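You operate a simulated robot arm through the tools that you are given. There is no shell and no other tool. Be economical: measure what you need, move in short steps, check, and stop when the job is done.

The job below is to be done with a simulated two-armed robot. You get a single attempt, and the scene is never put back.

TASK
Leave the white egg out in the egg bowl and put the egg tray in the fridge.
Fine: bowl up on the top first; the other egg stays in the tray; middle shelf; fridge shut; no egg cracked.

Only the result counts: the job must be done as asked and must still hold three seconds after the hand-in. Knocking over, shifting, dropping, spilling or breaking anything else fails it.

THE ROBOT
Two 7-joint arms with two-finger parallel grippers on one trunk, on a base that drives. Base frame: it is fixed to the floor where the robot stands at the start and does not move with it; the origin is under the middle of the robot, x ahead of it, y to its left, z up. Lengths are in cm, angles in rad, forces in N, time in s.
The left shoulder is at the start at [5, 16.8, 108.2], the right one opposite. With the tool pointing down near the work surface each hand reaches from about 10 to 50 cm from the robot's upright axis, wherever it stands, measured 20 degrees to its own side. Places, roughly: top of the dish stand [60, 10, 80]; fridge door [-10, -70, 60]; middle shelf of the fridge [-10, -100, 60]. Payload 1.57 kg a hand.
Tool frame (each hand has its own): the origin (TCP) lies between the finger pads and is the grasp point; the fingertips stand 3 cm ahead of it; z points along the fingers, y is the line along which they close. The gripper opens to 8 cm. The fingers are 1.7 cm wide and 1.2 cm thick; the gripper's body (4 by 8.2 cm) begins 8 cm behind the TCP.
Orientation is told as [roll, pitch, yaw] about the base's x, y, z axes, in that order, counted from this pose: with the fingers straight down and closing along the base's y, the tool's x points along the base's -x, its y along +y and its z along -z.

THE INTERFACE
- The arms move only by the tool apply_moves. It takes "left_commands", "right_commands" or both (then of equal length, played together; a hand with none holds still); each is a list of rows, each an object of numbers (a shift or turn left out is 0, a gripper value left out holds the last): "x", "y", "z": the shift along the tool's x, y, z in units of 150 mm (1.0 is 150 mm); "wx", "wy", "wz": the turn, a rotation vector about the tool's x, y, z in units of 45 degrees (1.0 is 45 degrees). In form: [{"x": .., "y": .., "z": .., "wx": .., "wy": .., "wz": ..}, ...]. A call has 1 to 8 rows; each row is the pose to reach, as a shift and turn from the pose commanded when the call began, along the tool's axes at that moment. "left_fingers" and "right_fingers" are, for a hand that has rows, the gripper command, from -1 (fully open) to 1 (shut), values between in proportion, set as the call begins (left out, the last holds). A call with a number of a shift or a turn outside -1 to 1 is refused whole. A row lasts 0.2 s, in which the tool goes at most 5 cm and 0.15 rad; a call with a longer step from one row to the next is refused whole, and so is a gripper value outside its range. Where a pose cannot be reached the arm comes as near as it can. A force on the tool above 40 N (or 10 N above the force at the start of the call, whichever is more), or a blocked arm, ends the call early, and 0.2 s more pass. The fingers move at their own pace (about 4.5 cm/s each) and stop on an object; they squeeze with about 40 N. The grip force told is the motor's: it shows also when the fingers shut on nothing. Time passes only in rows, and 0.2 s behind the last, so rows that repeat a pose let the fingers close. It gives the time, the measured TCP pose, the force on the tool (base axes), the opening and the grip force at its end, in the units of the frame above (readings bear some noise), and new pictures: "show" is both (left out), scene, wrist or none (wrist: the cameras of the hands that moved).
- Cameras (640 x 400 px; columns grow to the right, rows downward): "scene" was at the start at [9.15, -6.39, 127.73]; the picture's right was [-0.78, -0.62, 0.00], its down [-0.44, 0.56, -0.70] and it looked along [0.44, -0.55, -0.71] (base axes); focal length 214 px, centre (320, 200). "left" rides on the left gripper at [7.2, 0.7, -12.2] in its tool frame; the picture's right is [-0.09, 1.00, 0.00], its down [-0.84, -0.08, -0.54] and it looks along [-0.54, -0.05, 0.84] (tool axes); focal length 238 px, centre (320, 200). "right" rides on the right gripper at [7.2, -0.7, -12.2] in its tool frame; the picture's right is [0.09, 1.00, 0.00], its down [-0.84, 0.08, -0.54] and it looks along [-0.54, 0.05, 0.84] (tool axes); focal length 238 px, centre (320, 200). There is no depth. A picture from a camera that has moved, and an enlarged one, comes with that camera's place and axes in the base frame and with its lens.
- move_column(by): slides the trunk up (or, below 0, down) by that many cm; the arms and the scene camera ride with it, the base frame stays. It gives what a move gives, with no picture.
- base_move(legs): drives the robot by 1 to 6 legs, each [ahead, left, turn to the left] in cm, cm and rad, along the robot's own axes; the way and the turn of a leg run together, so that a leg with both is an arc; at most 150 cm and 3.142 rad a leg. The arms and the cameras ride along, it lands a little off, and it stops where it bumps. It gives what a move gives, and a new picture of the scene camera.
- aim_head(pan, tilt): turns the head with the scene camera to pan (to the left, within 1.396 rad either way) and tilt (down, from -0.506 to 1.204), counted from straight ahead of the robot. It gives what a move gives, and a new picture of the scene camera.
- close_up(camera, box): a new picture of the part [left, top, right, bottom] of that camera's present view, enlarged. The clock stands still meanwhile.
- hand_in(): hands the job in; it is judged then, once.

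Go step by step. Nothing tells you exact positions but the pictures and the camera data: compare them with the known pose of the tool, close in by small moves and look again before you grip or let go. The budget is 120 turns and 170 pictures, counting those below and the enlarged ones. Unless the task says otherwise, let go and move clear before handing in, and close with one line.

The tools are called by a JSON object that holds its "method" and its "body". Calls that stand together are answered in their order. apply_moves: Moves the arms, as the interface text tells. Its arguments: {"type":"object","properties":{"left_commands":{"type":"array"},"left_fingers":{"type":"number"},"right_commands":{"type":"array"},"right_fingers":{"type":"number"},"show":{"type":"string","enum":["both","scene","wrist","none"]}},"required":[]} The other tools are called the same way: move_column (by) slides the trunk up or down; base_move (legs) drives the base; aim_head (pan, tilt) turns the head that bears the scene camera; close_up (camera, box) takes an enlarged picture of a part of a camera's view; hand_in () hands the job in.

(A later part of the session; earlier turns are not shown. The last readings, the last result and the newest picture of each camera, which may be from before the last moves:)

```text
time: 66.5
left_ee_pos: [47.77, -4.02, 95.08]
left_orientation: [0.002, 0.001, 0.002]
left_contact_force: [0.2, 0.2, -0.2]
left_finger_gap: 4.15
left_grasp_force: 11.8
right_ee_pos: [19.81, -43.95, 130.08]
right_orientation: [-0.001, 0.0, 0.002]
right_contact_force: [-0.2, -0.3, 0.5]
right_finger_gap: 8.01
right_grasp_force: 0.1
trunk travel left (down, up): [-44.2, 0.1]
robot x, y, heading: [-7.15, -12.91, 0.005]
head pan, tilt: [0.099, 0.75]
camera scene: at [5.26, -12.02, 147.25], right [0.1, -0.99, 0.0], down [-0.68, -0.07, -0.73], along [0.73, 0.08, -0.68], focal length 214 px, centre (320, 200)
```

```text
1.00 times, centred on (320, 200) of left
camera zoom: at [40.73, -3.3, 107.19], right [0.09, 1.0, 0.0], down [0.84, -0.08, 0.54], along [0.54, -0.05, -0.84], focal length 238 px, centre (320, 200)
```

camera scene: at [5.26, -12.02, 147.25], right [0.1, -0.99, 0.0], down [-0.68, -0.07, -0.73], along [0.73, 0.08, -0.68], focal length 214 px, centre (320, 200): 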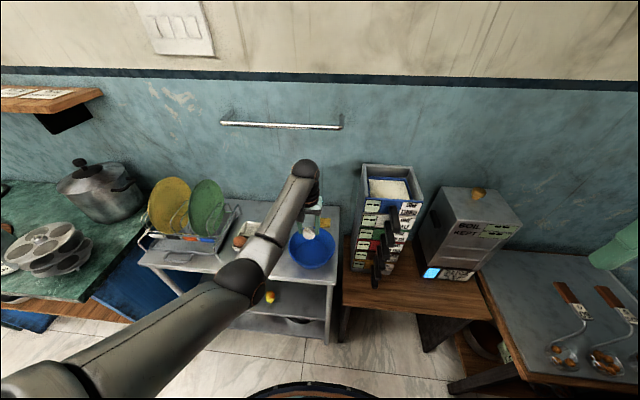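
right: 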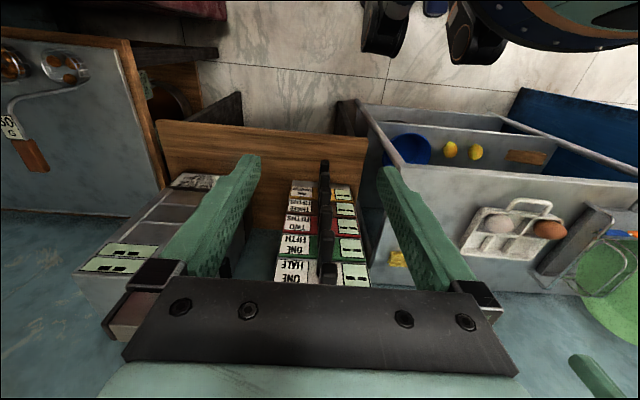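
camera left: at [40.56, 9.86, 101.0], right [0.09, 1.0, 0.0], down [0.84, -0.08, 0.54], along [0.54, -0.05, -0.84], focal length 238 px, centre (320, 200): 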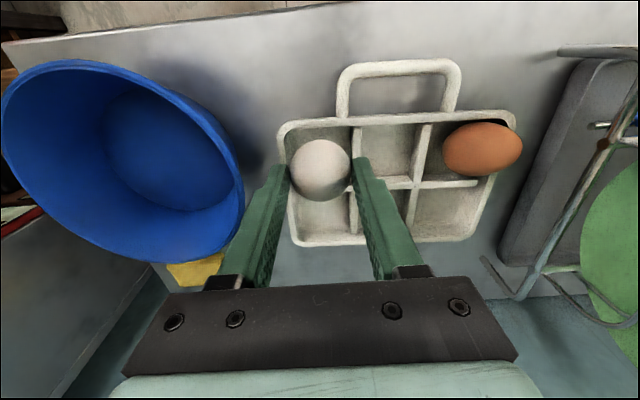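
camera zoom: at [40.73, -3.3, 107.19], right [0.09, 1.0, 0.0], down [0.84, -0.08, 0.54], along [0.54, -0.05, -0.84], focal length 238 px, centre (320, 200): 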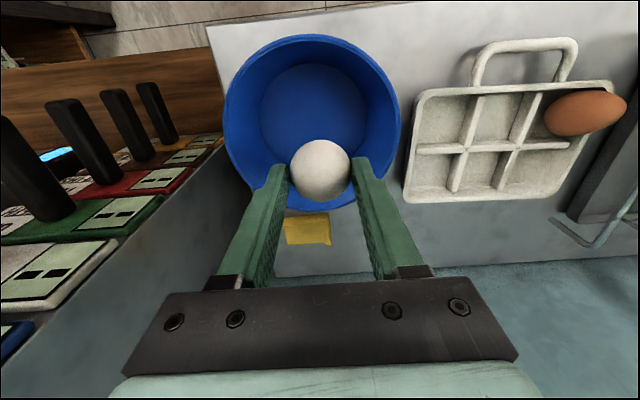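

I centre slightly and lower the egg into the bowl.

{"method": "apply_moves", "body": {"left_commands": [{"x": 0.06, "y": -0.025}, {"x": 0.06, "y": -0.025, "z": 0.2}, {"x": 0.06, "y": -0.025, "z": 0.4}, {"x": 0.06, "y": -0.025, "z": 0.55}], "show": "wrist"}}

{"method": "close_up", "body": {"camera": "scene", "box": [260, 200, 360, 280]}}

```text
time: 67.5
left_ee_pos: [47.02, -4.32, 86.54]
left_orientation: [0.003, -0.001, -0.002]
left_contact_force: [-0.4, 0.4, -0.9]
left_finger_gap: 4.12
left_grasp_force: 11.6
right_ee_pos: [19.78, -43.86, 130.17]
right_orientation: [0.0, 0.001, 0.003]
right_contact_force: [0.1, -0.3, -0.4]
right_finger_gap: 7.97
right_grasp_force: 0.0
trunk travel left (down, up): [-44.2, 0.1]
robot x, y, heading: [-6.98, -12.78, 0.003]
head pan, tilt: [0.099, 0.75]
camera left: at [39.84, -3.56, 98.78], right [0.09, 1.0, 0.0], down [0.84, -0.08, 0.54], along [0.54, -0.05, -0.84], focal length 238 px, centre (320, 200)
```

left: 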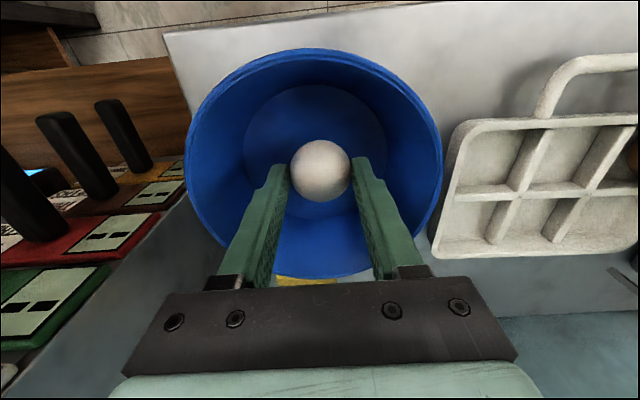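

```text
5.00 times, centred on (310, 240) of scene
camera zoom: at [5.28, -11.92, 147.25], right [0.1, -0.99, 0.0], down [-0.68, -0.07, -0.73], along [0.73, 0.07, -0.68], focal length 1072 px, centre (370, 0)
```

zoom: 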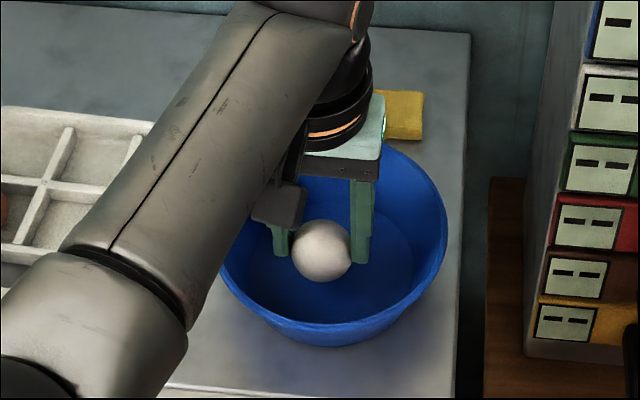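

The egg is inside the bowl, just above its floor. I lower in small steps, watching the force.

{"method": "apply_moves", "body": {"left_commands": [{"z": 0.015}, {"z": 0.03}, {"z": 0.04}, {"z": 0.04}], "show": "none"}}

{"method": "apply_moves", "body": {"left_commands": [{"z": 0.01}, {"z": 0.02}, {"z": 0.02}], "show": "none"}}

```text
time: 68.5
left_ee_pos: [47.08, -4.36, 86.03]
left_orientation: [0.0, 0.0, 0.001]
left_contact_force: [-0.4, 0.7, -0.3]
left_finger_gap: 4.14
left_grasp_force: 12.1
right_ee_pos: [19.77, -43.91, 130.15]
right_orientation: [0.0, 0.0, 0.0]
right_contact_force: [-0.3, -0.7, 0.2]
right_finger_gap: 8.02
right_grasp_force: 0.1
trunk travel left (down, up): [-44.2, 0.1]
robot x, y, heading: [-7.19, -12.52, 0.01]
head pan, tilt: [0.099, 0.75]
```

```text
time: 69.3
left_ee_pos: [47.19, -4.2, 85.78]
left_orientation: [0.0, 0.0, 0.0]
left_contact_force: [-0.6, 1.1, -0.3]
left_finger_gap: 4.15
left_grasp_force: 11.9
right_ee_pos: [19.81, -43.78, 130.08]
right_orientation: [0.001, 0.0, 0.002]
right_contact_force: [-0.5, 0.1, 0.0]
right_finger_gap: 8.03
right_grasp_force: 0.1
trunk travel left (down, up): [-44.2, 0.1]
robot x, y, heading: [-7.0, -12.77, 0.002]
head pan, tilt: [0.099, 0.75]
```

{"method": "apply_moves", "body": {"left_commands": [{"z": 0.01}, {"z": 0.02}, {"z": 0.02}], "show": "none"}}

{"method": "close_up", "body": {"camera": "scene", "box": [280, 220, 344, 260]}}

```text
time: 70.1
left_ee_pos: [47.08, -4.32, 85.62]
left_orientation: [-0.001, -0.001, -0.001]
left_contact_force: [0.0, -0.2, 1.3]
left_finger_gap: 4.16
left_grasp_force: 12.3
right_ee_pos: [19.75, -43.89, 130.26]
right_orientation: [0.001, 0.001, 0.001]
right_contact_force: [-0.5, -0.2, 0.7]
right_finger_gap: 8.0
right_grasp_force: 0.0
trunk travel left (down, up): [-44.2, 0.1]
robot x, y, heading: [-7.12, -12.94, 0.002]
head pan, tilt: [0.099, 0.75]
```

```text
10.00 times, centred on (312, 240) of scene
camera zoom: at [5.24, -11.92, 147.26], right [0.1, -0.99, 0.0], down [-0.68, -0.07, -0.73], along [0.73, 0.07, -0.68], focal length 2145 px, centre (400, -200)
```

zoom: 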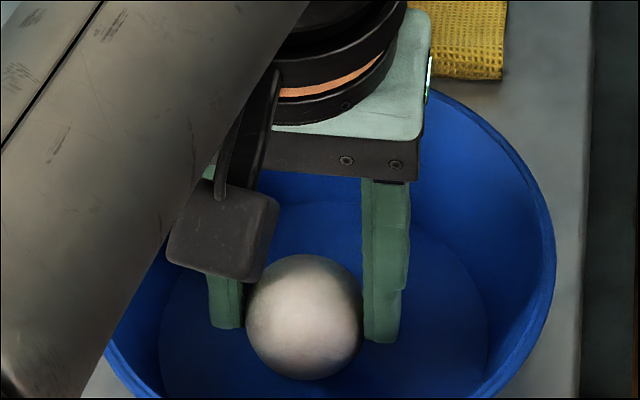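

I feel the first light contact (1.3 N). One more 1.5 mm, then release.

{"method": "apply_moves", "body": {"left_commands": [{"z": 0.01}, {"z": 0.01}], "show": "none"}}

{"method": "apply_moves", "body": {"left_commands": [{}, {}, {}], "left_fingers": -0.15, "show": "wrist"}}

```text
time: 70.7
left_ee_pos: [47.02, -4.32, 85.55]
left_orientation: [-0.001, -0.005, 0.0]
left_contact_force: [-0.5, 0.7, 9.5]
left_finger_gap: 4.17
left_grasp_force: 12.1
right_ee_pos: [19.65, -43.92, 130.23]
right_orientation: [0.0, -0.001, 0.001]
right_contact_force: [0.0, 0.1, 0.2]
right_finger_gap: 8.02
right_grasp_force: 0.0
trunk travel left (down, up): [-44.2, 0.1]
robot x, y, heading: [-6.97, -12.89, 0.006]
head pan, tilt: [0.099, 0.75]
```

```text
time: 71.5
left_ee_pos: [47.06, -4.17, 85.41]
left_orientation: [0.003, 0.0, 0.002]
left_contact_force: [-0.4, 0.6, 0.3]
left_finger_gap: 4.6
left_grasp_force: 0.1
right_ee_pos: [19.71, -43.97, 130.09]
right_orientation: [-0.001, 0.0, 0.002]
right_contact_force: [-0.2, -0.6, 0.4]
right_finger_gap: 8.0
right_grasp_force: 0.1
trunk travel left (down, up): [-44.2, 0.1]
robot x, y, heading: [-7.32, -13.45, 0.004]
head pan, tilt: [0.099, 0.75]
camera left: at [39.85, -3.54, 97.54], right [0.09, 1.0, 0.0], down [0.84, -0.08, 0.54], along [0.54, -0.05, -0.84], focal length 238 px, centre (320, 200)
```

left: 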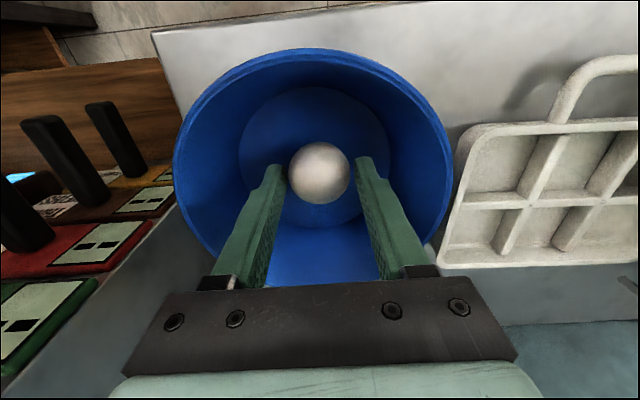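

The egg rests in the bowl. I open a bit more and rise straight up.

{"method": "apply_moves", "body": {"left_commands": [{}, {}, {"z": -0.15}, {"z": -0.3}, {"z": -0.45}, {"z": -0.6}], "left_fingers": -0.3, "show": "wrist"}}

```text
time: 72.9
left_ee_pos: [47.12, -4.25, 94.48]
left_orientation: [0.002, 0.001, -0.001]
left_contact_force: [-0.1, -1.2, 1.0]
left_finger_gap: 5.21
left_grasp_force: 0.1
right_ee_pos: [19.69, -43.85, 130.09]
right_orientation: [0.0, 0.0, 0.001]
right_contact_force: [0.0, -0.4, 0.3]
right_finger_gap: 7.99
right_grasp_force: 0.1
trunk travel left (down, up): [-44.2, 0.1]
robot x, y, heading: [-6.9, -12.97, 0.003]
head pan, tilt: [0.099, 0.75]
camera left: at [39.93, -3.61, 106.6], right [0.09, 1.0, 0.0], down [0.84, -0.08, 0.54], along [0.54, -0.05, -0.84], focal length 238 px, centre (320, 200)
```

left: 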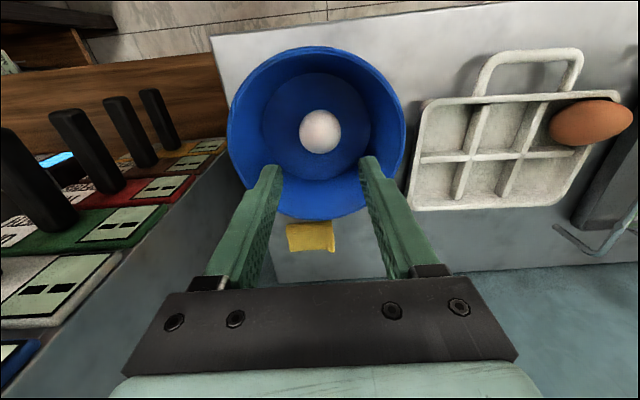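

The white egg rests in the bowl. Now the fridge: I back away from the stand and turn to face it.

{"method": "base_move", "body": {"legs": [[-33, 20, 0], [0, 0, -1.57]]}}

{"method": "aim_head", "body": {"pan": 0.0, "tilt": 0.5}}

```text
time: 79.2
left_ee_pos: [-31.73, -46.97, 94.43]
left_orientation: [0.003, -0.001, -1.565]
left_contact_force: [0.2, 0.1, 0.3]
left_finger_gap: 5.21
left_grasp_force: 0.0
right_ee_pos: [-71.47, -19.65, 130.18]
right_orientation: [0.001, 0.001, -1.562]
right_contact_force: [0.0, -0.1, -0.6]
right_finger_gap: 8.01
right_grasp_force: 0.0
trunk travel left (down, up): [-44.2, 0.1]
robot x, y, heading: [-40.49, 7.3, -1.563]
head pan, tilt: [0.099, 0.75]
camera scene: at [-39.49, -4.97, 147.25], right [-0.99, -0.11, 0.0], down [-0.07, 0.68, -0.73], along [0.08, -0.73, -0.68], focal length 214 px, centre (320, 200)
```

scene: 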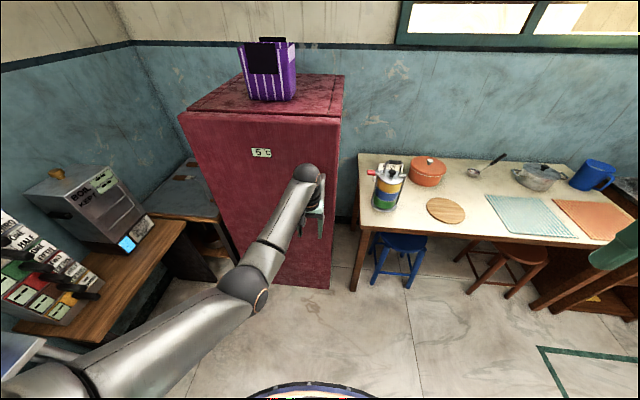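

```text
time: 79.9
left_ee_pos: [-31.68, -46.97, 94.39]
left_orientation: [0.001, 0.0, -1.565]
left_contact_force: [0.6, -0.4, -0.4]
left_finger_gap: 5.24
left_grasp_force: 0.1
right_ee_pos: [-71.53, -19.68, 130.08]
right_orientation: [-0.001, 0.001, -1.562]
right_contact_force: [-0.2, -0.2, -0.3]
right_finger_gap: 7.99
right_grasp_force: 0.1
trunk travel left (down, up): [-44.2, 0.1]
robot x, y, heading: [-40.21, 7.73, -1.562]
head pan, tilt: [0.0, 0.499]
camera scene: at [-40.29, -5.84, 149.44], right [-1.0, -0.01, 0.0], down [0.0, 0.48, -0.88], along [0.01, -0.88, -0.48], focal length 214 px, centre (320, 200)
```

scene: 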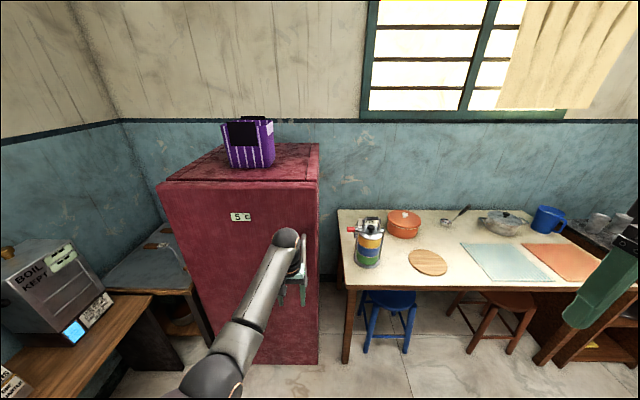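

I see the handle near x −34, z 77–102, standing out to about y −66. My left hand is right in front of it; I turn its fingers forward to grip the vertical bar.

{"method": "apply_moves", "body": {"left_commands": [{"wy": -0.17}, {"wy": -0.34}, {"wy": -0.5}, {"wy": -0.67}, {"wy": -0.84}, {"wy": -1.0}], "left_fingers": -1, "show": "none"}}

{"method": "apply_moves", "body": {"left_commands": [{"wy": -0.17}, {"wy": -0.34}, {"wy": -0.5}, {"wy": -0.67}, {"wy": -0.84}, {"wy": -1.0}], "show": "both"}}

```text
time: 80.7
left_ee_pos: [-31.45, -52.19, 104.0]
left_orientation: [-0.002, -0.536, -1.56]
left_contact_force: [0.2, 0.8, -0.2]
left_finger_gap: 7.99
left_grasp_force: 0.0
right_ee_pos: [-71.38, -19.67, 130.22]
right_orientation: [-0.001, 0.001, -1.562]
right_contact_force: [0.0, -0.8, 0.6]
right_finger_gap: 7.99
right_grasp_force: 0.1
trunk travel left (down, up): [-44.2, 0.1]
robot x, y, heading: [-40.17, 7.35, -1.56]
head pan, tilt: [0.0, 0.499]
stopped in row 3 (left hand): the arm was blocked; the commanded pose is now the measured one
```

```text
time: 81.4
left_ee_pos: [-30.86, -55.68, 113.83]
left_orientation: [0.0, -1.02, -1.551]
left_contact_force: [-0.2, 0.1, 0.8]
left_finger_gap: 8.01
left_grasp_force: 0.2
right_ee_pos: [-71.45, -19.77, 130.09]
right_orientation: [0.0, -0.001, -1.562]
right_contact_force: [-0.6, -0.1, 0.2]
right_finger_gap: 7.99
right_grasp_force: 0.1
trunk travel left (down, up): [-44.2, 0.1]
robot x, y, heading: [-40.33, 7.25, -1.557]
head pan, tilt: [0.0, 0.499]
stopped in row 3 (left hand): the arm was blocked; the commanded pose is now the measured one
camera scene: at [-40.29, -5.83, 149.45], right [-1.0, -0.01, 0.0], down [0.0, 0.48, -0.88], along [0.01, -0.88, -0.48], focal length 214 px, centre (320, 200)
camera left: at [-30.43, -41.34, 113.99], right [1.0, -0.03, 0.08], down [-0.08, 0.02, 1.0], along [-0.03, -1.0, 0.02], focal length 238 px, centre (320, 200)
```

scene: 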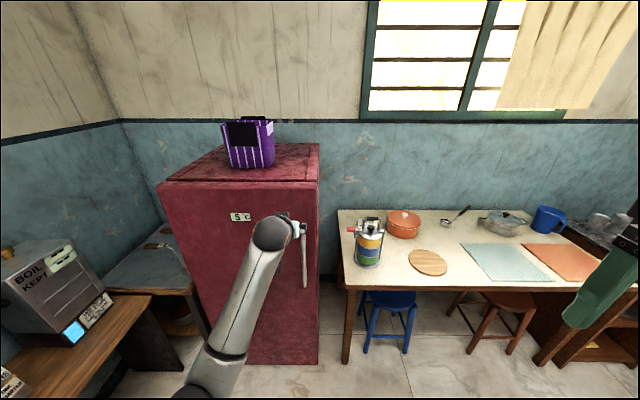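
left: 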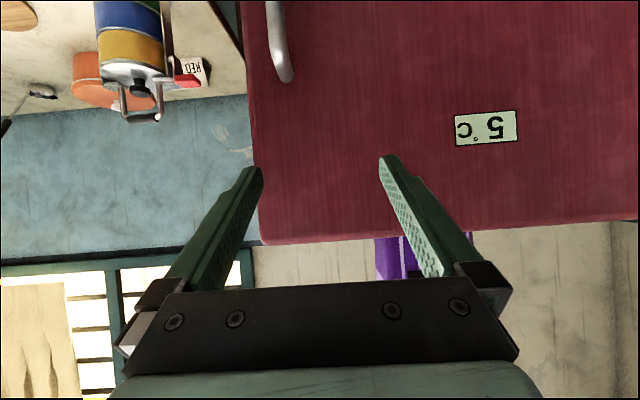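

The hand swung up about its wrist, but the turn is progressing. I continue the rest of it.

{"method": "apply_moves", "body": {"left_commands": [{"wy": -0.17, "wz": 0.005}, {"wy": -0.34, "wz": 0.01}, {"wy": -0.5, "wz": 0.015}, {"wy": -0.7, "wz": 0.02}], "show": "wrist"}}

```text
refused: row 4 steps farther than a row can; nothing moved
```

{"method": "apply_moves", "body": {"left_commands": [{"wy": -0.17}, {"wy": -0.34}, {"wy": -0.5}, {"wy": -0.6}, {"wy": -0.7}], "show": "wrist"}}

```text
time: 82.6
left_ee_pos: [-26.53, -56.48, 114.05]
left_orientation: [1.866, -1.462, 2.915]
left_contact_force: [1.0, 0.4, 0.6]
left_finger_gap: 7.98
left_grasp_force: 0.0
right_ee_pos: [-71.5, -19.78, 130.14]
right_orientation: [0.001, 0.0, -1.562]
right_contact_force: [0.6, -0.2, -0.5]
right_finger_gap: 7.98
right_grasp_force: 0.1
trunk travel left (down, up): [-44.2, 0.1]
robot x, y, heading: [-40.24, 7.35, -1.561]
head pan, tilt: [0.0, 0.499]
camera left: at [-25.89, -44.42, 106.61], right [0.98, 0.07, 0.2], down [-0.2, 0.56, 0.81], along [-0.05, -0.83, 0.56], focal length 238 px, centre (320, 200)
```

left: 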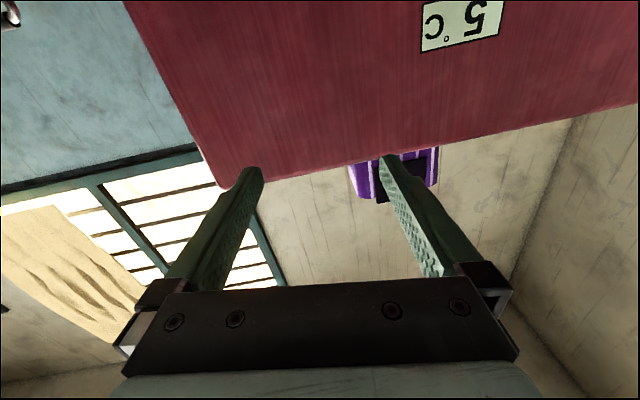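

The fingers now point forward. I correct the small twist and shift across to x −33.5, and then lower the trunk to handle height.

{"method": "apply_moves", "body": {"left_commands": [{"y": -0.12, "wx": 0.021, "wy": 0.01, "wz": -0.034}, {"y": -0.24, "wx": 0.042, "wy": 0.02, "wz": -0.068}, {"y": -0.36, "wx": 0.063, "wy": 0.03, "wz": -0.102}, {"y": -0.467, "wx": 0.085, "wy": 0.039, "wz": -0.136}], "show": "none"}}

{"method": "move_column", "body": {"by": -22}}

{"method": "close_up", "body": {"camera": "left", "box": [0, 0, 640, 400]}}

{"method": "close_up", "body": {"camera": "scene", "box": [120, 80, 440, 280]}}

```text
time: 83.0
left_ee_pos: [-26.09, -56.75, 113.19]
left_orientation: [1.744, -1.436, 3.046]
left_contact_force: [0.0, -0.3, -0.2]
left_finger_gap: 8.01
left_grasp_force: 0.1
right_ee_pos: [-71.49, -19.77, 130.12]
right_orientation: [0.001, -0.001, -1.561]
right_contact_force: [-0.4, 0.4, -0.7]
right_finger_gap: 8.01
right_grasp_force: 0.0
trunk travel left (down, up): [-44.2, 0.1]
robot x, y, heading: [-40.56, 7.3, -1.559]
head pan, tilt: [0.0, 0.499]
stopped in row 1 (left hand): the arm was blocked; the commanded pose is now the measured one
```

```text
time: 85.4
left_ee_pos: [-26.07, -56.75, 91.28]
left_orientation: [1.749, -1.436, 3.04]
left_contact_force: [0.5, 0.0, 0.6]
left_finger_gap: 8.0
left_grasp_force: 0.0
right_ee_pos: [-71.39, -19.73, 108.24]
right_orientation: [-0.001, 0.001, -1.561]
right_contact_force: [-0.7, -0.1, -0.7]
right_finger_gap: 7.99
right_grasp_force: 0.1
trunk travel left (down, up): [-22.2, 22.1]
robot x, y, heading: [-40.45, 7.55, -1.565]
head pan, tilt: [0.0, 0.499]
```

```text
1.00 times, centred on (320, 200) of left
camera zoom: at [-25.37, -44.6, 83.88], right [0.97, 0.08, 0.22], down [-0.23, 0.55, 0.81], along [-0.06, -0.83, 0.55], focal length 238 px, centre (320, 200)
```

zoom: 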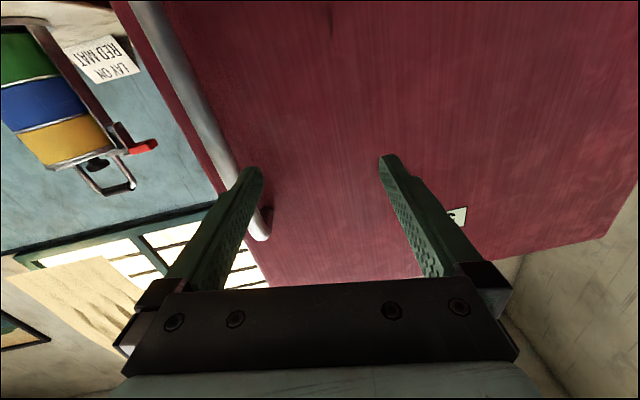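

```text
2.00 times, centred on (280, 180) of scene
camera zoom: at [-40.3, -5.83, 127.45], right [-1.0, -0.01, 0.0], down [0.0, 0.48, -0.88], along [0.01, -0.88, -0.48], focal length 429 px, centre (400, 240)
```

zoom: 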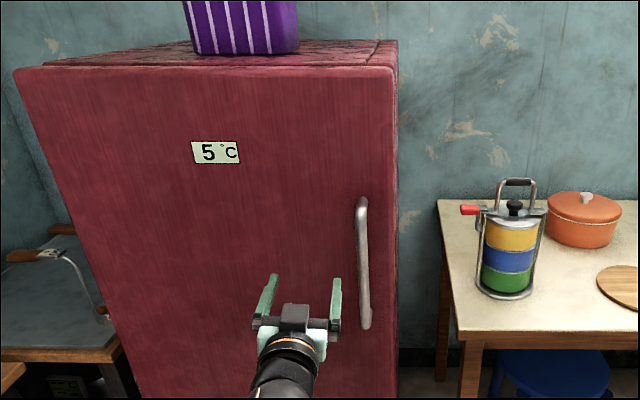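

The bar is at about (−34, −64.2). I use the base to line the open gripper up with it and approach.

{"method": "base_move", "body": {"legs": [[0, -7.9, 0], [4, 0, 0]]}}

{"method": "close_up", "body": {"camera": "left", "box": [0, 0, 640, 400]}}

{"method": "close_up", "body": {"camera": "scene", "box": [220, 150, 380, 250]}}

```text
time: 86.9
left_ee_pos: [-34.29, -60.91, 91.28]
left_orientation: [1.743, -1.434, 3.043]
left_contact_force: [0.3, -0.2, 1.0]
left_finger_gap: 8.02
left_grasp_force: 0.2
right_ee_pos: [-79.52, -23.83, 108.15]
right_orientation: [0.0, 0.0, -1.564]
right_contact_force: [0.4, 0.6, 0.2]
right_finger_gap: 8.01
right_grasp_force: 0.1
trunk travel left (down, up): [-22.2, 22.1]
robot x, y, heading: [-48.63, 3.06, -1.562]
head pan, tilt: [0.0, 0.499]
camera scene: at [-48.32, -9.99, 127.44], right [-1.0, -0.01, 0.0], down [0.0, 0.48, -0.88], along [0.01, -0.88, -0.48], focal length 214 px, centre (320, 200)
```

scene: 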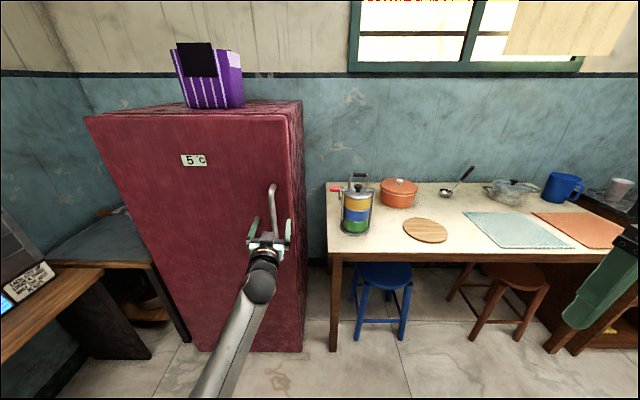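

```text
1.00 times, centred on (320, 200) of left
camera zoom: at [-33.43, -48.76, 83.84], right [0.97, 0.08, 0.22], down [-0.23, 0.55, 0.81], along [-0.06, -0.83, 0.55], focal length 238 px, centre (320, 200)
```

zoom: 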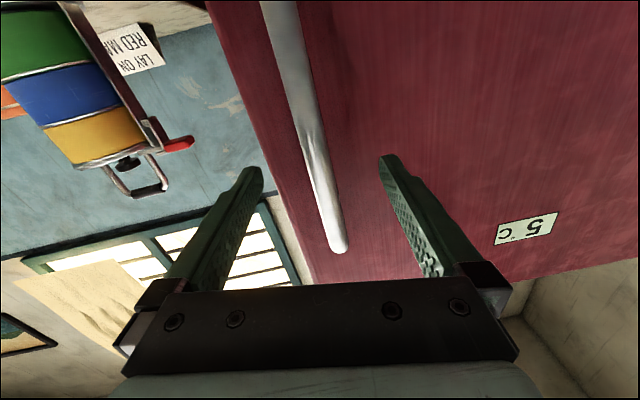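

```text
4.00 times, centred on (300, 200) of scene
camera zoom: at [-48.32, -9.99, 127.44], right [-1.0, -0.01, 0.0], down [0.0, 0.48, -0.88], along [0.01, -0.88, -0.48], focal length 858 px, centre (400, 200)
```

zoom: 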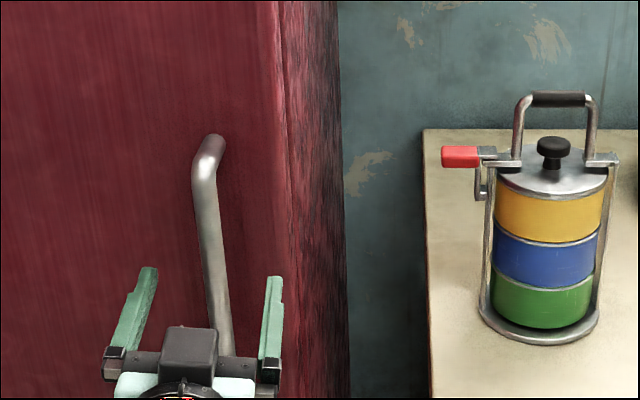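

The bar lies centrally between the fingers. I go in 3.3 cm and close.

{"method": "base_move", "body": {"legs": [[3.5, 0, 0]]}}

{"method": "apply_moves", "body": {"left_commands": [{}, {}, {}, {}, {}], "left_fingers": 1, "show": "wrist"}}

```text
time: 87.8
left_ee_pos: [-34.16, -64.32, 91.23]
left_orientation: [1.743, -1.434, 3.043]
left_contact_force: [0.3, -0.2, -0.3]
left_finger_gap: 8.0
left_grasp_force: 0.0
right_ee_pos: [-79.46, -27.37, 108.3]
right_orientation: [0.0, -0.002, -1.563]
right_contact_force: [-0.1, -0.4, 0.1]
right_finger_gap: 8.03
right_grasp_force: 0.1
trunk travel left (down, up): [-22.2, 22.1]
robot x, y, heading: [-48.68, -0.47, -1.559]
head pan, tilt: [0.0, 0.499]
camera scene: at [-48.3, -13.49, 127.44], right [-1.0, -0.01, 0.0], down [0.0, 0.48, -0.88], along [0.01, -0.88, -0.48], focal length 214 px, centre (320, 200)
```

scene: 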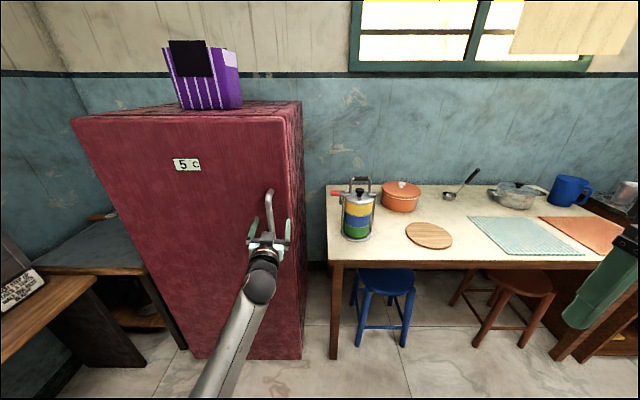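

```text
time: 89.0
left_ee_pos: [-34.01, -64.43, 91.13]
left_orientation: [1.752, -1.436, 3.04]
left_contact_force: [8.1, -0.6, 2.8]
left_finger_gap: 2.01
left_grasp_force: 27.3
right_ee_pos: [-79.44, -27.32, 108.24]
right_orientation: [-0.001, 0.001, -1.564]
right_contact_force: [-0.2, 0.5, -0.2]
right_finger_gap: 8.0
right_grasp_force: 0.1
trunk travel left (down, up): [-22.2, 22.1]
robot x, y, heading: [-48.69, -0.49, -1.566]
head pan, tilt: [0.0, 0.499]
camera left: at [-33.26, -52.25, 83.89], right [0.97, 0.08, 0.22], down [-0.23, 0.55, 0.81], along [-0.06, -0.83, 0.55], focal length 238 px, centre (320, 200)
```

left: 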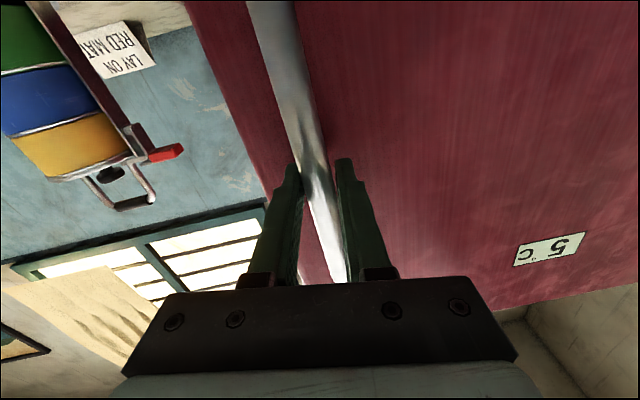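

The handle is gripped. I pull it open by driving the base on an arc about the hinge, in a small first step.

{"method": "base_move", "body": {"legs": [[-5.0, 5.7, -0.08]]}}

```text
time: 90.0
left_ee_pos: [-33.26, -60.74, 91.37]
left_orientation: [1.753, -1.435, 2.954]
left_contact_force: [8.3, -0.7, 1.4]
left_finger_gap: 2.0
left_grasp_force: 33.4
right_ee_pos: [-75.5, -20.05, 108.11]
right_orientation: [-0.001, -0.001, -1.644]
right_contact_force: [0.1, -0.2, 0.1]
right_finger_gap: 8.0
right_grasp_force: 0.0
trunk travel left (down, up): [-22.2, 22.1]
robot x, y, heading: [-42.78, 4.27, -1.642]
head pan, tilt: [0.0, 0.499]
camera scene: at [-43.29, -8.76, 127.45], right [-1.0, 0.07, 0.0], down [0.03, 0.48, -0.88], along [-0.06, -0.88, -0.48], focal length 214 px, centre (320, 200)
```

scene: 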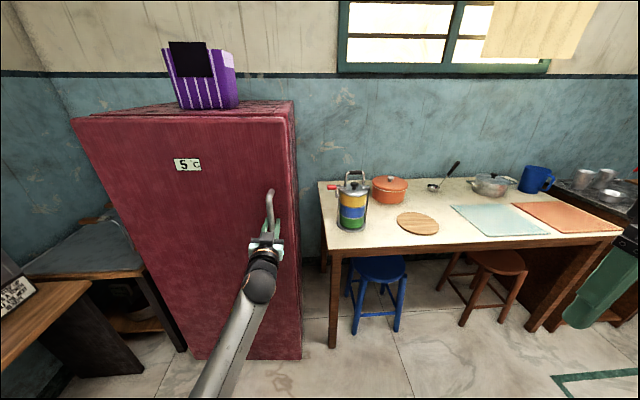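

It opens with little force. I continue the arc.

{"method": "base_move", "body": {"legs": [[-9.3, 10.7, -0.15], [-9.3, 10.7, -0.15]]}}

```text
time: 92.3
left_ee_pos: [-27.97, -46.95, 91.34]
left_orientation: [1.751, -1.434, 2.66]
left_contact_force: [-6.7, 4.4, -0.4]
left_finger_gap: 1.97
left_grasp_force: 33.5
right_ee_pos: [-56.57, 4.14, 108.17]
right_orientation: [0.0, 0.0, -1.939]
right_contact_force: [0.2, -0.1, 0.2]
right_finger_gap: 8.0
right_grasp_force: 0.1
trunk travel left (down, up): [-22.2, 22.1]
robot x, y, heading: [-17.78, 17.78, -1.936]
head pan, tilt: [0.0, 0.499]
camera scene: at [-22.48, 5.66, 127.45], right [-0.93, 0.36, 0.0], down [0.17, 0.45, -0.88], along [-0.32, -0.82, -0.48], focal length 214 px, centre (320, 200)
```

scene: 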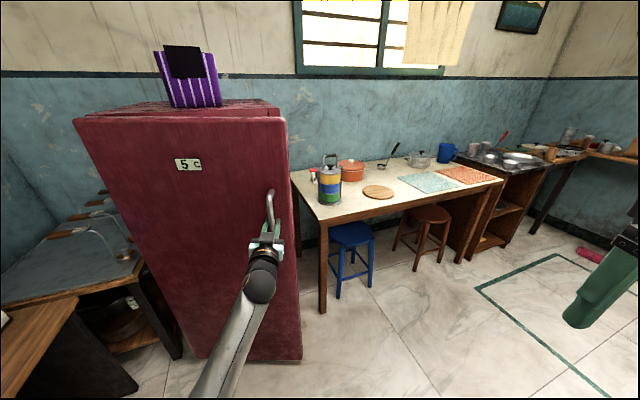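

Another leg of the arc.

{"method": "base_move", "body": {"legs": [[-9.3, 10.7, -0.15]]}}

```text
time: 93.6
left_ee_pos: [-23.78, -40.8, 91.33]
left_orientation: [1.758, -1.432, 2.502]
left_contact_force: [-12.9, 8.8, -0.8]
left_finger_gap: 2.02
left_grasp_force: 34.0
right_ee_pos: [-44.37, 13.93, 108.1]
right_orientation: [0.003, 0.0, -2.091]
right_contact_force: [-0.1, -0.1, -0.3]
right_finger_gap: 8.01
right_grasp_force: 0.1
trunk travel left (down, up): [-22.2, 22.1]
robot x, y, heading: [-3.68, 21.66, -2.089]
head pan, tilt: [0.0, 0.499]
camera scene: at [-10.37, 10.33, 127.45], right [-0.87, 0.5, 0.0], down [0.24, 0.41, -0.88], along [-0.43, -0.76, -0.48], focal length 214 px, centre (320, 200)
```

scene: 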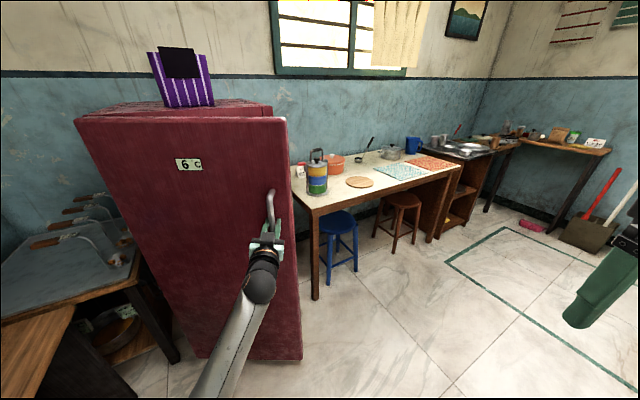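

The door is open about 30°. I release the handle, back off and drive round to the opening side so that I can sweep the door open from within.

{"method": "apply_moves", "body": {"left_commands": [{}, {}, {}, {}], "left_fingers": -1, "show": "none"}}

{"method": "base_move", "body": {"legs": [[-10, 0, 0]]}}

```text
time: 94.6
left_ee_pos: [-23.64, -40.8, 91.11]
left_orientation: [1.76, -1.435, 2.501]
left_contact_force: [0.2, 0.2, 0.9]
left_finger_gap: 7.98
left_grasp_force: 0.1
right_ee_pos: [-44.14, 14.0, 108.24]
right_orientation: [0.002, 0.0, -2.091]
right_contact_force: [-0.1, 0.4, 0.7]
right_finger_gap: 7.98
right_grasp_force: 0.1
trunk travel left (down, up): [-22.2, 22.1]
robot x, y, heading: [-4.08, 21.4, -2.087]
head pan, tilt: [0.0, 0.499]
```

```text
time: 95.8
left_ee_pos: [-18.72, -32.11, 91.34]
left_orientation: [1.763, -1.435, 2.497]
left_contact_force: [0.8, -0.5, -0.5]
left_finger_gap: 7.99
left_grasp_force: 0.1
right_ee_pos: [-39.2, 22.72, 108.16]
right_orientation: [-0.002, 0.001, -2.09]
right_contact_force: [1.1, -0.4, -0.1]
right_finger_gap: 7.97
right_grasp_force: 0.2
trunk travel left (down, up): [-22.2, 22.1]
robot x, y, heading: [1.27, 30.42, -2.087]
head pan, tilt: [0.0, 0.499]
camera scene: at [-5.24, 19.04, 127.46], right [-0.87, 0.5, 0.0], down [0.24, 0.42, -0.88], along [-0.44, -0.76, -0.48], focal length 214 px, centre (320, 200)
```

scene: 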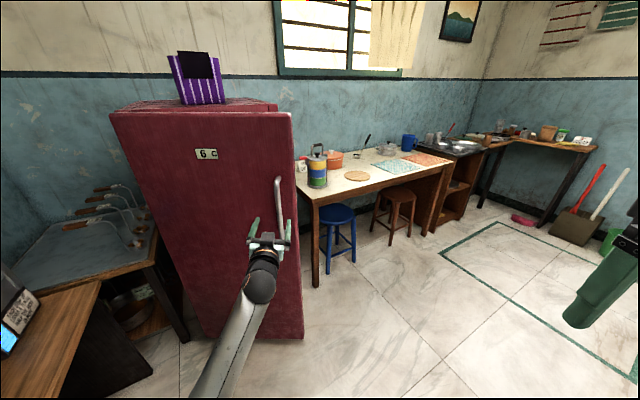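

Released cleanly; the door stays. I drive around to the opening side.

{"method": "base_move", "body": {"legs": [[0, -38.8, 0], [42, 0, 0]]}}

{"method": "aim_head", "body": {"pan": 0.5, "tilt": 0.6}}

```text
time: 100.4
left_ee_pos: [-72.48, -50.01, 91.18]
left_orientation: [1.755, -1.435, 2.51]
left_contact_force: [0.6, 0.5, -0.7]
left_finger_gap: 7.99
left_grasp_force: 0.0
right_ee_pos: [-93.34, 4.54, 108.14]
right_orientation: [0.0, 0.0, -2.085]
right_contact_force: [0.1, -0.1, -0.1]
right_finger_gap: 8.0
right_grasp_force: 0.0
trunk travel left (down, up): [-22.2, 22.1]
robot x, y, heading: [-53.1, 12.48, -2.082]
head pan, tilt: [0.0, 0.499]
camera scene: at [-59.43, 1.24, 127.44], right [-0.87, 0.49, 0.0], down [0.23, 0.42, -0.88], along [-0.43, -0.77, -0.48], focal length 214 px, centre (320, 200)
```

scene: 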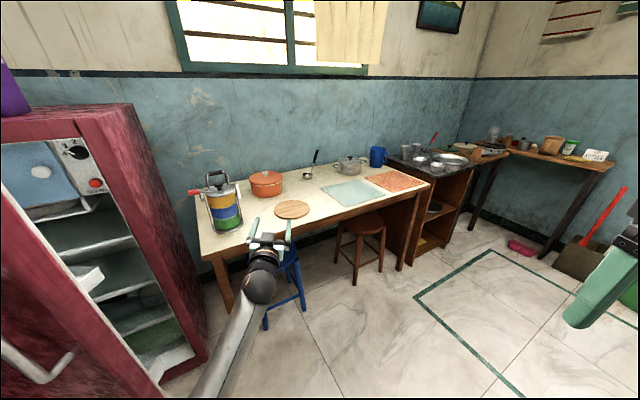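

```text
time: 101.3
left_ee_pos: [-72.61, -50.03, 91.16]
left_orientation: [1.756, -1.434, 2.509]
left_contact_force: [0.3, 0.1, -0.4]
left_finger_gap: 8.0
left_grasp_force: 0.0
right_ee_pos: [-93.38, 4.71, 108.05]
right_orientation: [0.0, 0.0, -2.084]
right_contact_force: [0.0, 0.8, 0.9]
right_finger_gap: 7.99
right_grasp_force: 0.0
trunk travel left (down, up): [-22.2, 22.1]
robot x, y, heading: [-53.11, 12.52, -2.08]
head pan, tilt: [0.499, 0.6]
camera scene: at [-55.08, 0.34, 126.54], right [-1.0, 0.01, 0.0], down [0.01, 0.56, -0.83], along [-0.01, -0.83, -0.56], focal length 214 px, centre (320, 200)
```

scene: 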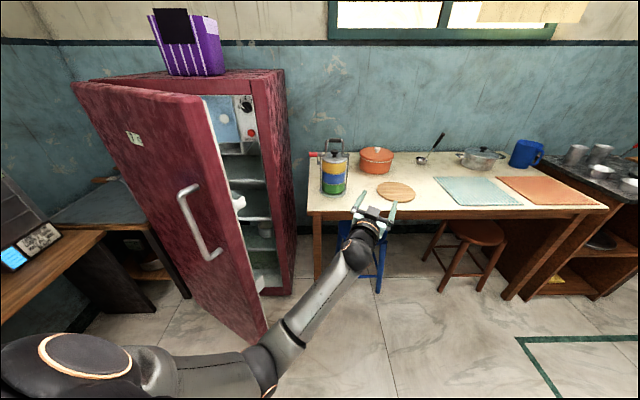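

I see the shelves through the gap. I close the fingers and sweep the hand leftward behind the door's edge.

{"method": "apply_moves", "body": {"left_commands": [{}, {}, {}, {}, {}], "left_fingers": 1, "show": "none"}}

{"method": "base_move", "body": {"legs": [[0, 0, 0.4]]}}

```text
time: 102.5
left_ee_pos: [-72.44, -49.89, 91.34]
left_orientation: [1.757, -1.434, 2.509]
left_contact_force: [0.2, 0.0, 0.3]
left_finger_gap: 0.0
left_grasp_force: 14.5
right_ee_pos: [-93.41, 4.65, 108.08]
right_orientation: [0.0, 0.001, -2.084]
right_contact_force: [0.2, 0.0, -0.2]
right_finger_gap: 7.99
right_grasp_force: 0.0
trunk travel left (down, up): [-22.2, 22.1]
robot x, y, heading: [-53.3, 13.31, -2.083]
head pan, tilt: [0.499, 0.6]
```

```text
time: 104.1
left_ee_pos: [-46.8, -52.55, 91.2]
left_orientation: [1.758, -1.434, 2.904]
left_contact_force: [-0.1, 0.5, 0.1]
left_finger_gap: 0.0
left_grasp_force: 21.2
right_ee_pos: [-87.11, -10.21, 108.16]
right_orientation: [0.0, 0.001, -1.688]
right_contact_force: [-0.2, 0.0, 0.6]
right_finger_gap: 7.99
right_grasp_force: 0.1
trunk travel left (down, up): [-22.2, 22.1]
robot x, y, heading: [-53.16, 12.72, -1.69]
head pan, tilt: [0.499, 0.6]
camera scene: at [-50.15, 0.49, 126.54], right [-0.93, -0.37, 0.0], down [-0.21, 0.52, -0.83], along [0.31, -0.77, -0.56], focal length 214 px, centre (320, 200)
```

scene: 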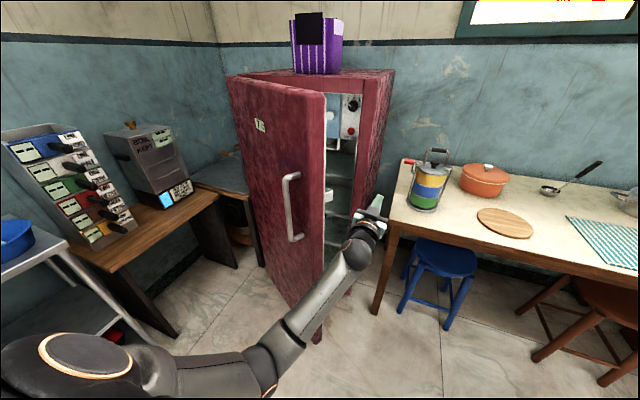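

The hand is past the door's edge line. I keep sweeping.

{"method": "base_move", "body": {"legs": [[0, 0, 0.35]]}}

```text
time: 105.4
left_ee_pos: [-33.65, -49.68, 91.35]
left_orientation: [1.788, -1.437, 3.067]
left_contact_force: [-0.7, 0.9, -0.7]
left_finger_gap: 0.0
left_grasp_force: 21.1
right_ee_pos: [-81.16, -17.36, 108.15]
right_orientation: [-0.002, 0.001, -1.463]
right_contact_force: [0.3, -0.9, 0.3]
right_finger_gap: 8.02
right_grasp_force: 0.1
trunk travel left (down, up): [-22.2, 22.1]
robot x, y, heading: [-53.0, 12.71, -1.464]
head pan, tilt: [0.499, 0.6]
stopped in leg 1: the force on the tool passed its limit (the readings are from after the stop); the commanded pose is now the measured one
camera scene: at [-47.51, 1.46, 126.54], right [-0.82, -0.57, 0.0], down [-0.32, 0.46, -0.83], along [0.47, -0.68, -0.56], focal length 214 px, centre (320, 200)
```

scene: 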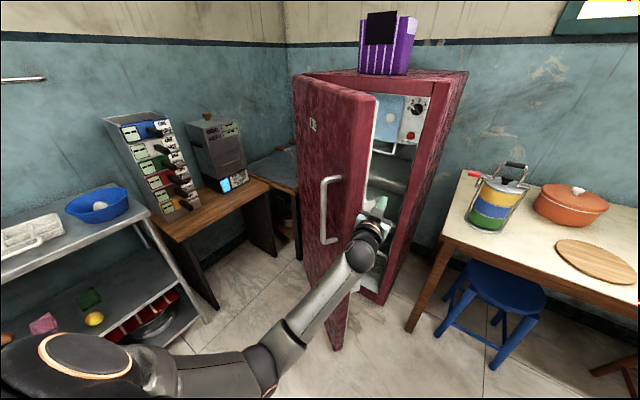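

The hand now rests on the door's edge from inside; it wedged when pushed sideways. I move along the door's own arc instead, back and left.

{"method": "base_move", "body": {"legs": [[-8, 5.9, 0]]}}

```text
time: 106.5
left_ee_pos: [-28.64, -40.95, 91.35]
left_orientation: [1.795, -1.437, 3.065]
left_contact_force: [0.0, -0.3, 0.1]
left_finger_gap: 0.02
left_grasp_force: 21.1
right_ee_pos: [-76.11, -8.63, 108.09]
right_orientation: [0.0, 0.001, -1.46]
right_contact_force: [-0.9, 0.0, 0.4]
right_finger_gap: 8.0
right_grasp_force: 0.1
trunk travel left (down, up): [-22.2, 22.1]
robot x, y, heading: [-48.23, 21.06, -1.459]
head pan, tilt: [0.499, 0.6]
camera scene: at [-42.53, 10.08, 126.54], right [-0.82, -0.57, 0.0], down [-0.32, 0.46, -0.83], along [0.47, -0.68, -0.56], focal length 214 px, centre (320, 200)
```

scene: 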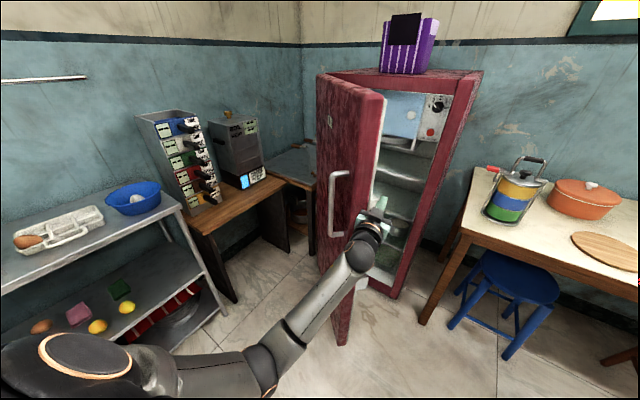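

It works: the door has swung further. I go on along the arc.

{"method": "base_move", "body": {"legs": [[-5.5, 7.4, 0], [-3, 8.5, 0]]}}

```text
time: 108.3
left_ee_pos: [-13.91, -30.7, 91.37]
left_orientation: [1.792, -1.436, 3.066]
left_contact_force: [-0.1, -0.6, -0.7]
left_finger_gap: 0.0
left_grasp_force: 21.1
right_ee_pos: [-61.53, 1.46, 108.19]
right_orientation: [0.002, 0.0, -1.458]
right_contact_force: [0.2, 0.3, -0.3]
right_finger_gap: 8.01
right_grasp_force: 0.0
trunk travel left (down, up): [-22.2, 22.1]
robot x, y, heading: [-34.03, 31.54, -1.458]
head pan, tilt: [0.499, 0.6]
camera scene: at [-27.94, 20.26, 126.54], right [-0.82, -0.57, 0.0], down [-0.33, 0.46, -0.83], along [0.47, -0.68, -0.56], focal length 214 px, centre (320, 200)
```

scene: 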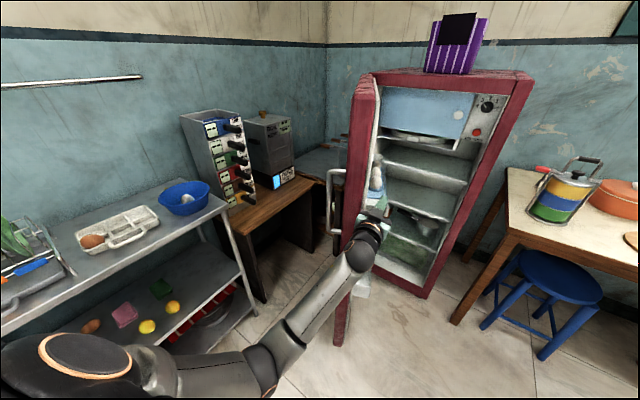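

The door is nearly at 70°. I push it further left.

{"method": "base_move", "body": {"legs": [[0, 10, 0], [0, 0, 0.2]]}}

```text
time: 109.4
left_ee_pos: [-6.96, -29.82, 91.34]
left_orientation: [1.781, -1.437, 3.075]
left_contact_force: [-1.5, 3.8, 0.2]
left_finger_gap: 0.01
left_grasp_force: 21.6
right_ee_pos: [-54.51, 2.35, 108.14]
right_orientation: [0.001, 0.0, -1.46]
right_contact_force: [-1.2, -0.8, -0.7]
right_finger_gap: 7.96
right_grasp_force: 0.2
trunk travel left (down, up): [-22.2, 22.1]
robot x, y, heading: [-26.47, 32.42, -1.457]
head pan, tilt: [0.499, 0.6]
stopped in leg 1: the force on the tool passed its limit (the readings are from after the stop); the commanded pose is now the measured one
camera scene: at [-20.89, 21.1, 126.55], right [-0.82, -0.57, 0.0], down [-0.32, 0.46, -0.83], along [0.47, -0.68, -0.56], focal length 214 px, centre (320, 200)
```

scene: 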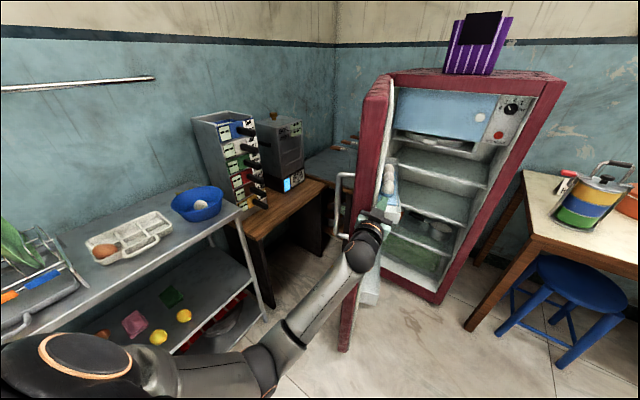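

Force limit again; there are racks on the door, so I look closely before pushing more.

{"method": "close_up", "body": {"camera": "scene", "box": [320, 60, 560, 310]}}

{"method": "close_up", "body": {"camera": "left", "box": [0, 0, 640, 400]}}

```text
1.60 times, centred on (440, 185) of scene
camera zoom: at [-20.89, 21.1, 126.55], right [-0.82, -0.57, 0.0], down [-0.32, 0.46, -0.83], along [0.47, -0.68, -0.56], focal length 343 px, centre (128, 224)
```

zoom: 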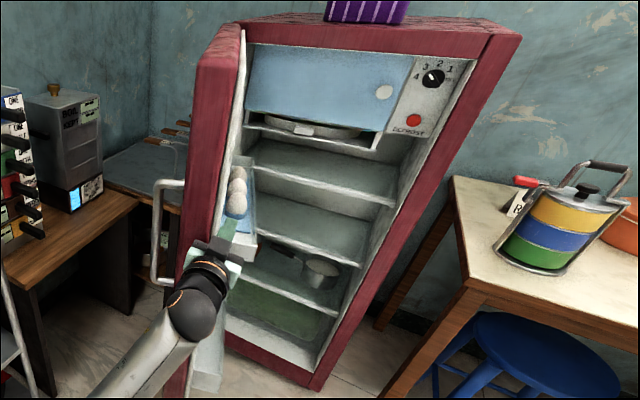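

```text
1.00 times, centred on (320, 200) of left
camera zoom: at [-7.15, -17.64, 83.89], right [0.96, 0.15, 0.22], down [-0.27, 0.53, 0.8], along [0.0, -0.83, 0.55], focal length 238 px, centre (320, 200)
```

zoom: 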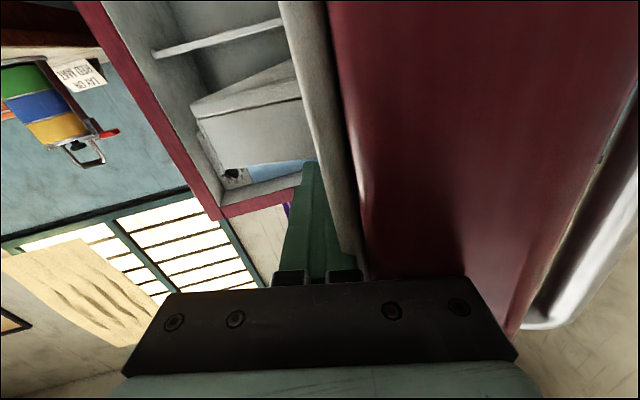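

Eggs sit in a rack on the door, right by my fingertips, so I must not hit it. I draw the hand back 5 cm and then nudge only the door's edge.

{"method": "base_move", "body": {"legs": [[0, -1, 0], [-5, 0, 0], [0, 5, 0]]}}

{"method": "close_up", "body": {"camera": "left", "box": [0, 0, 640, 400]}}

```text
time: 111.2
left_ee_pos: [-3.55, -24.4, 91.16]
left_orientation: [1.779, -1.438, 3.08]
left_contact_force: [-0.5, 0.4, 0.0]
left_finger_gap: 0.0
left_grasp_force: 21.4
right_ee_pos: [-51.06, 7.61, 108.24]
right_orientation: [0.0, 0.001, -1.46]
right_contact_force: [0.7, -0.2, 0.4]
right_finger_gap: 8.0
right_grasp_force: 0.0
trunk travel left (down, up): [-22.2, 22.1]
robot x, y, heading: [-22.73, 38.08, -1.454]
head pan, tilt: [0.499, 0.6]
camera scene: at [-17.44, 26.48, 126.54], right [-0.82, -0.57, 0.0], down [-0.33, 0.46, -0.82], along [0.47, -0.68, -0.57], focal length 214 px, centre (320, 200)
```

scene: 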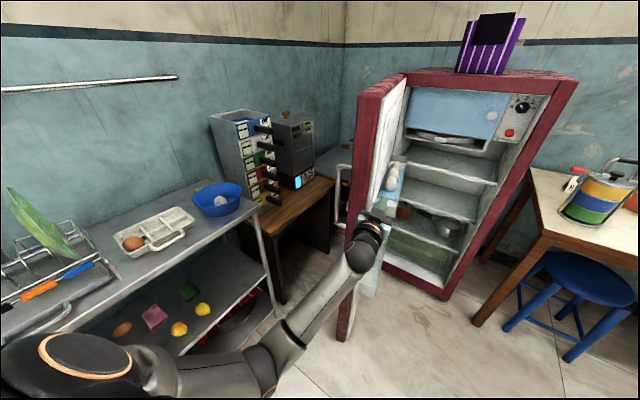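

```text
1.00 times, centred on (320, 200) of left
camera zoom: at [-3.71, -12.25, 83.84], right [0.96, 0.15, 0.22], down [-0.27, 0.53, 0.8], along [0.0, -0.83, 0.55], focal length 238 px, centre (320, 200)
```

zoom: 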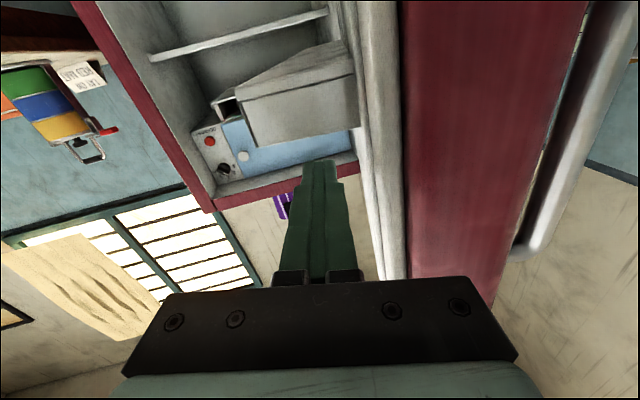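

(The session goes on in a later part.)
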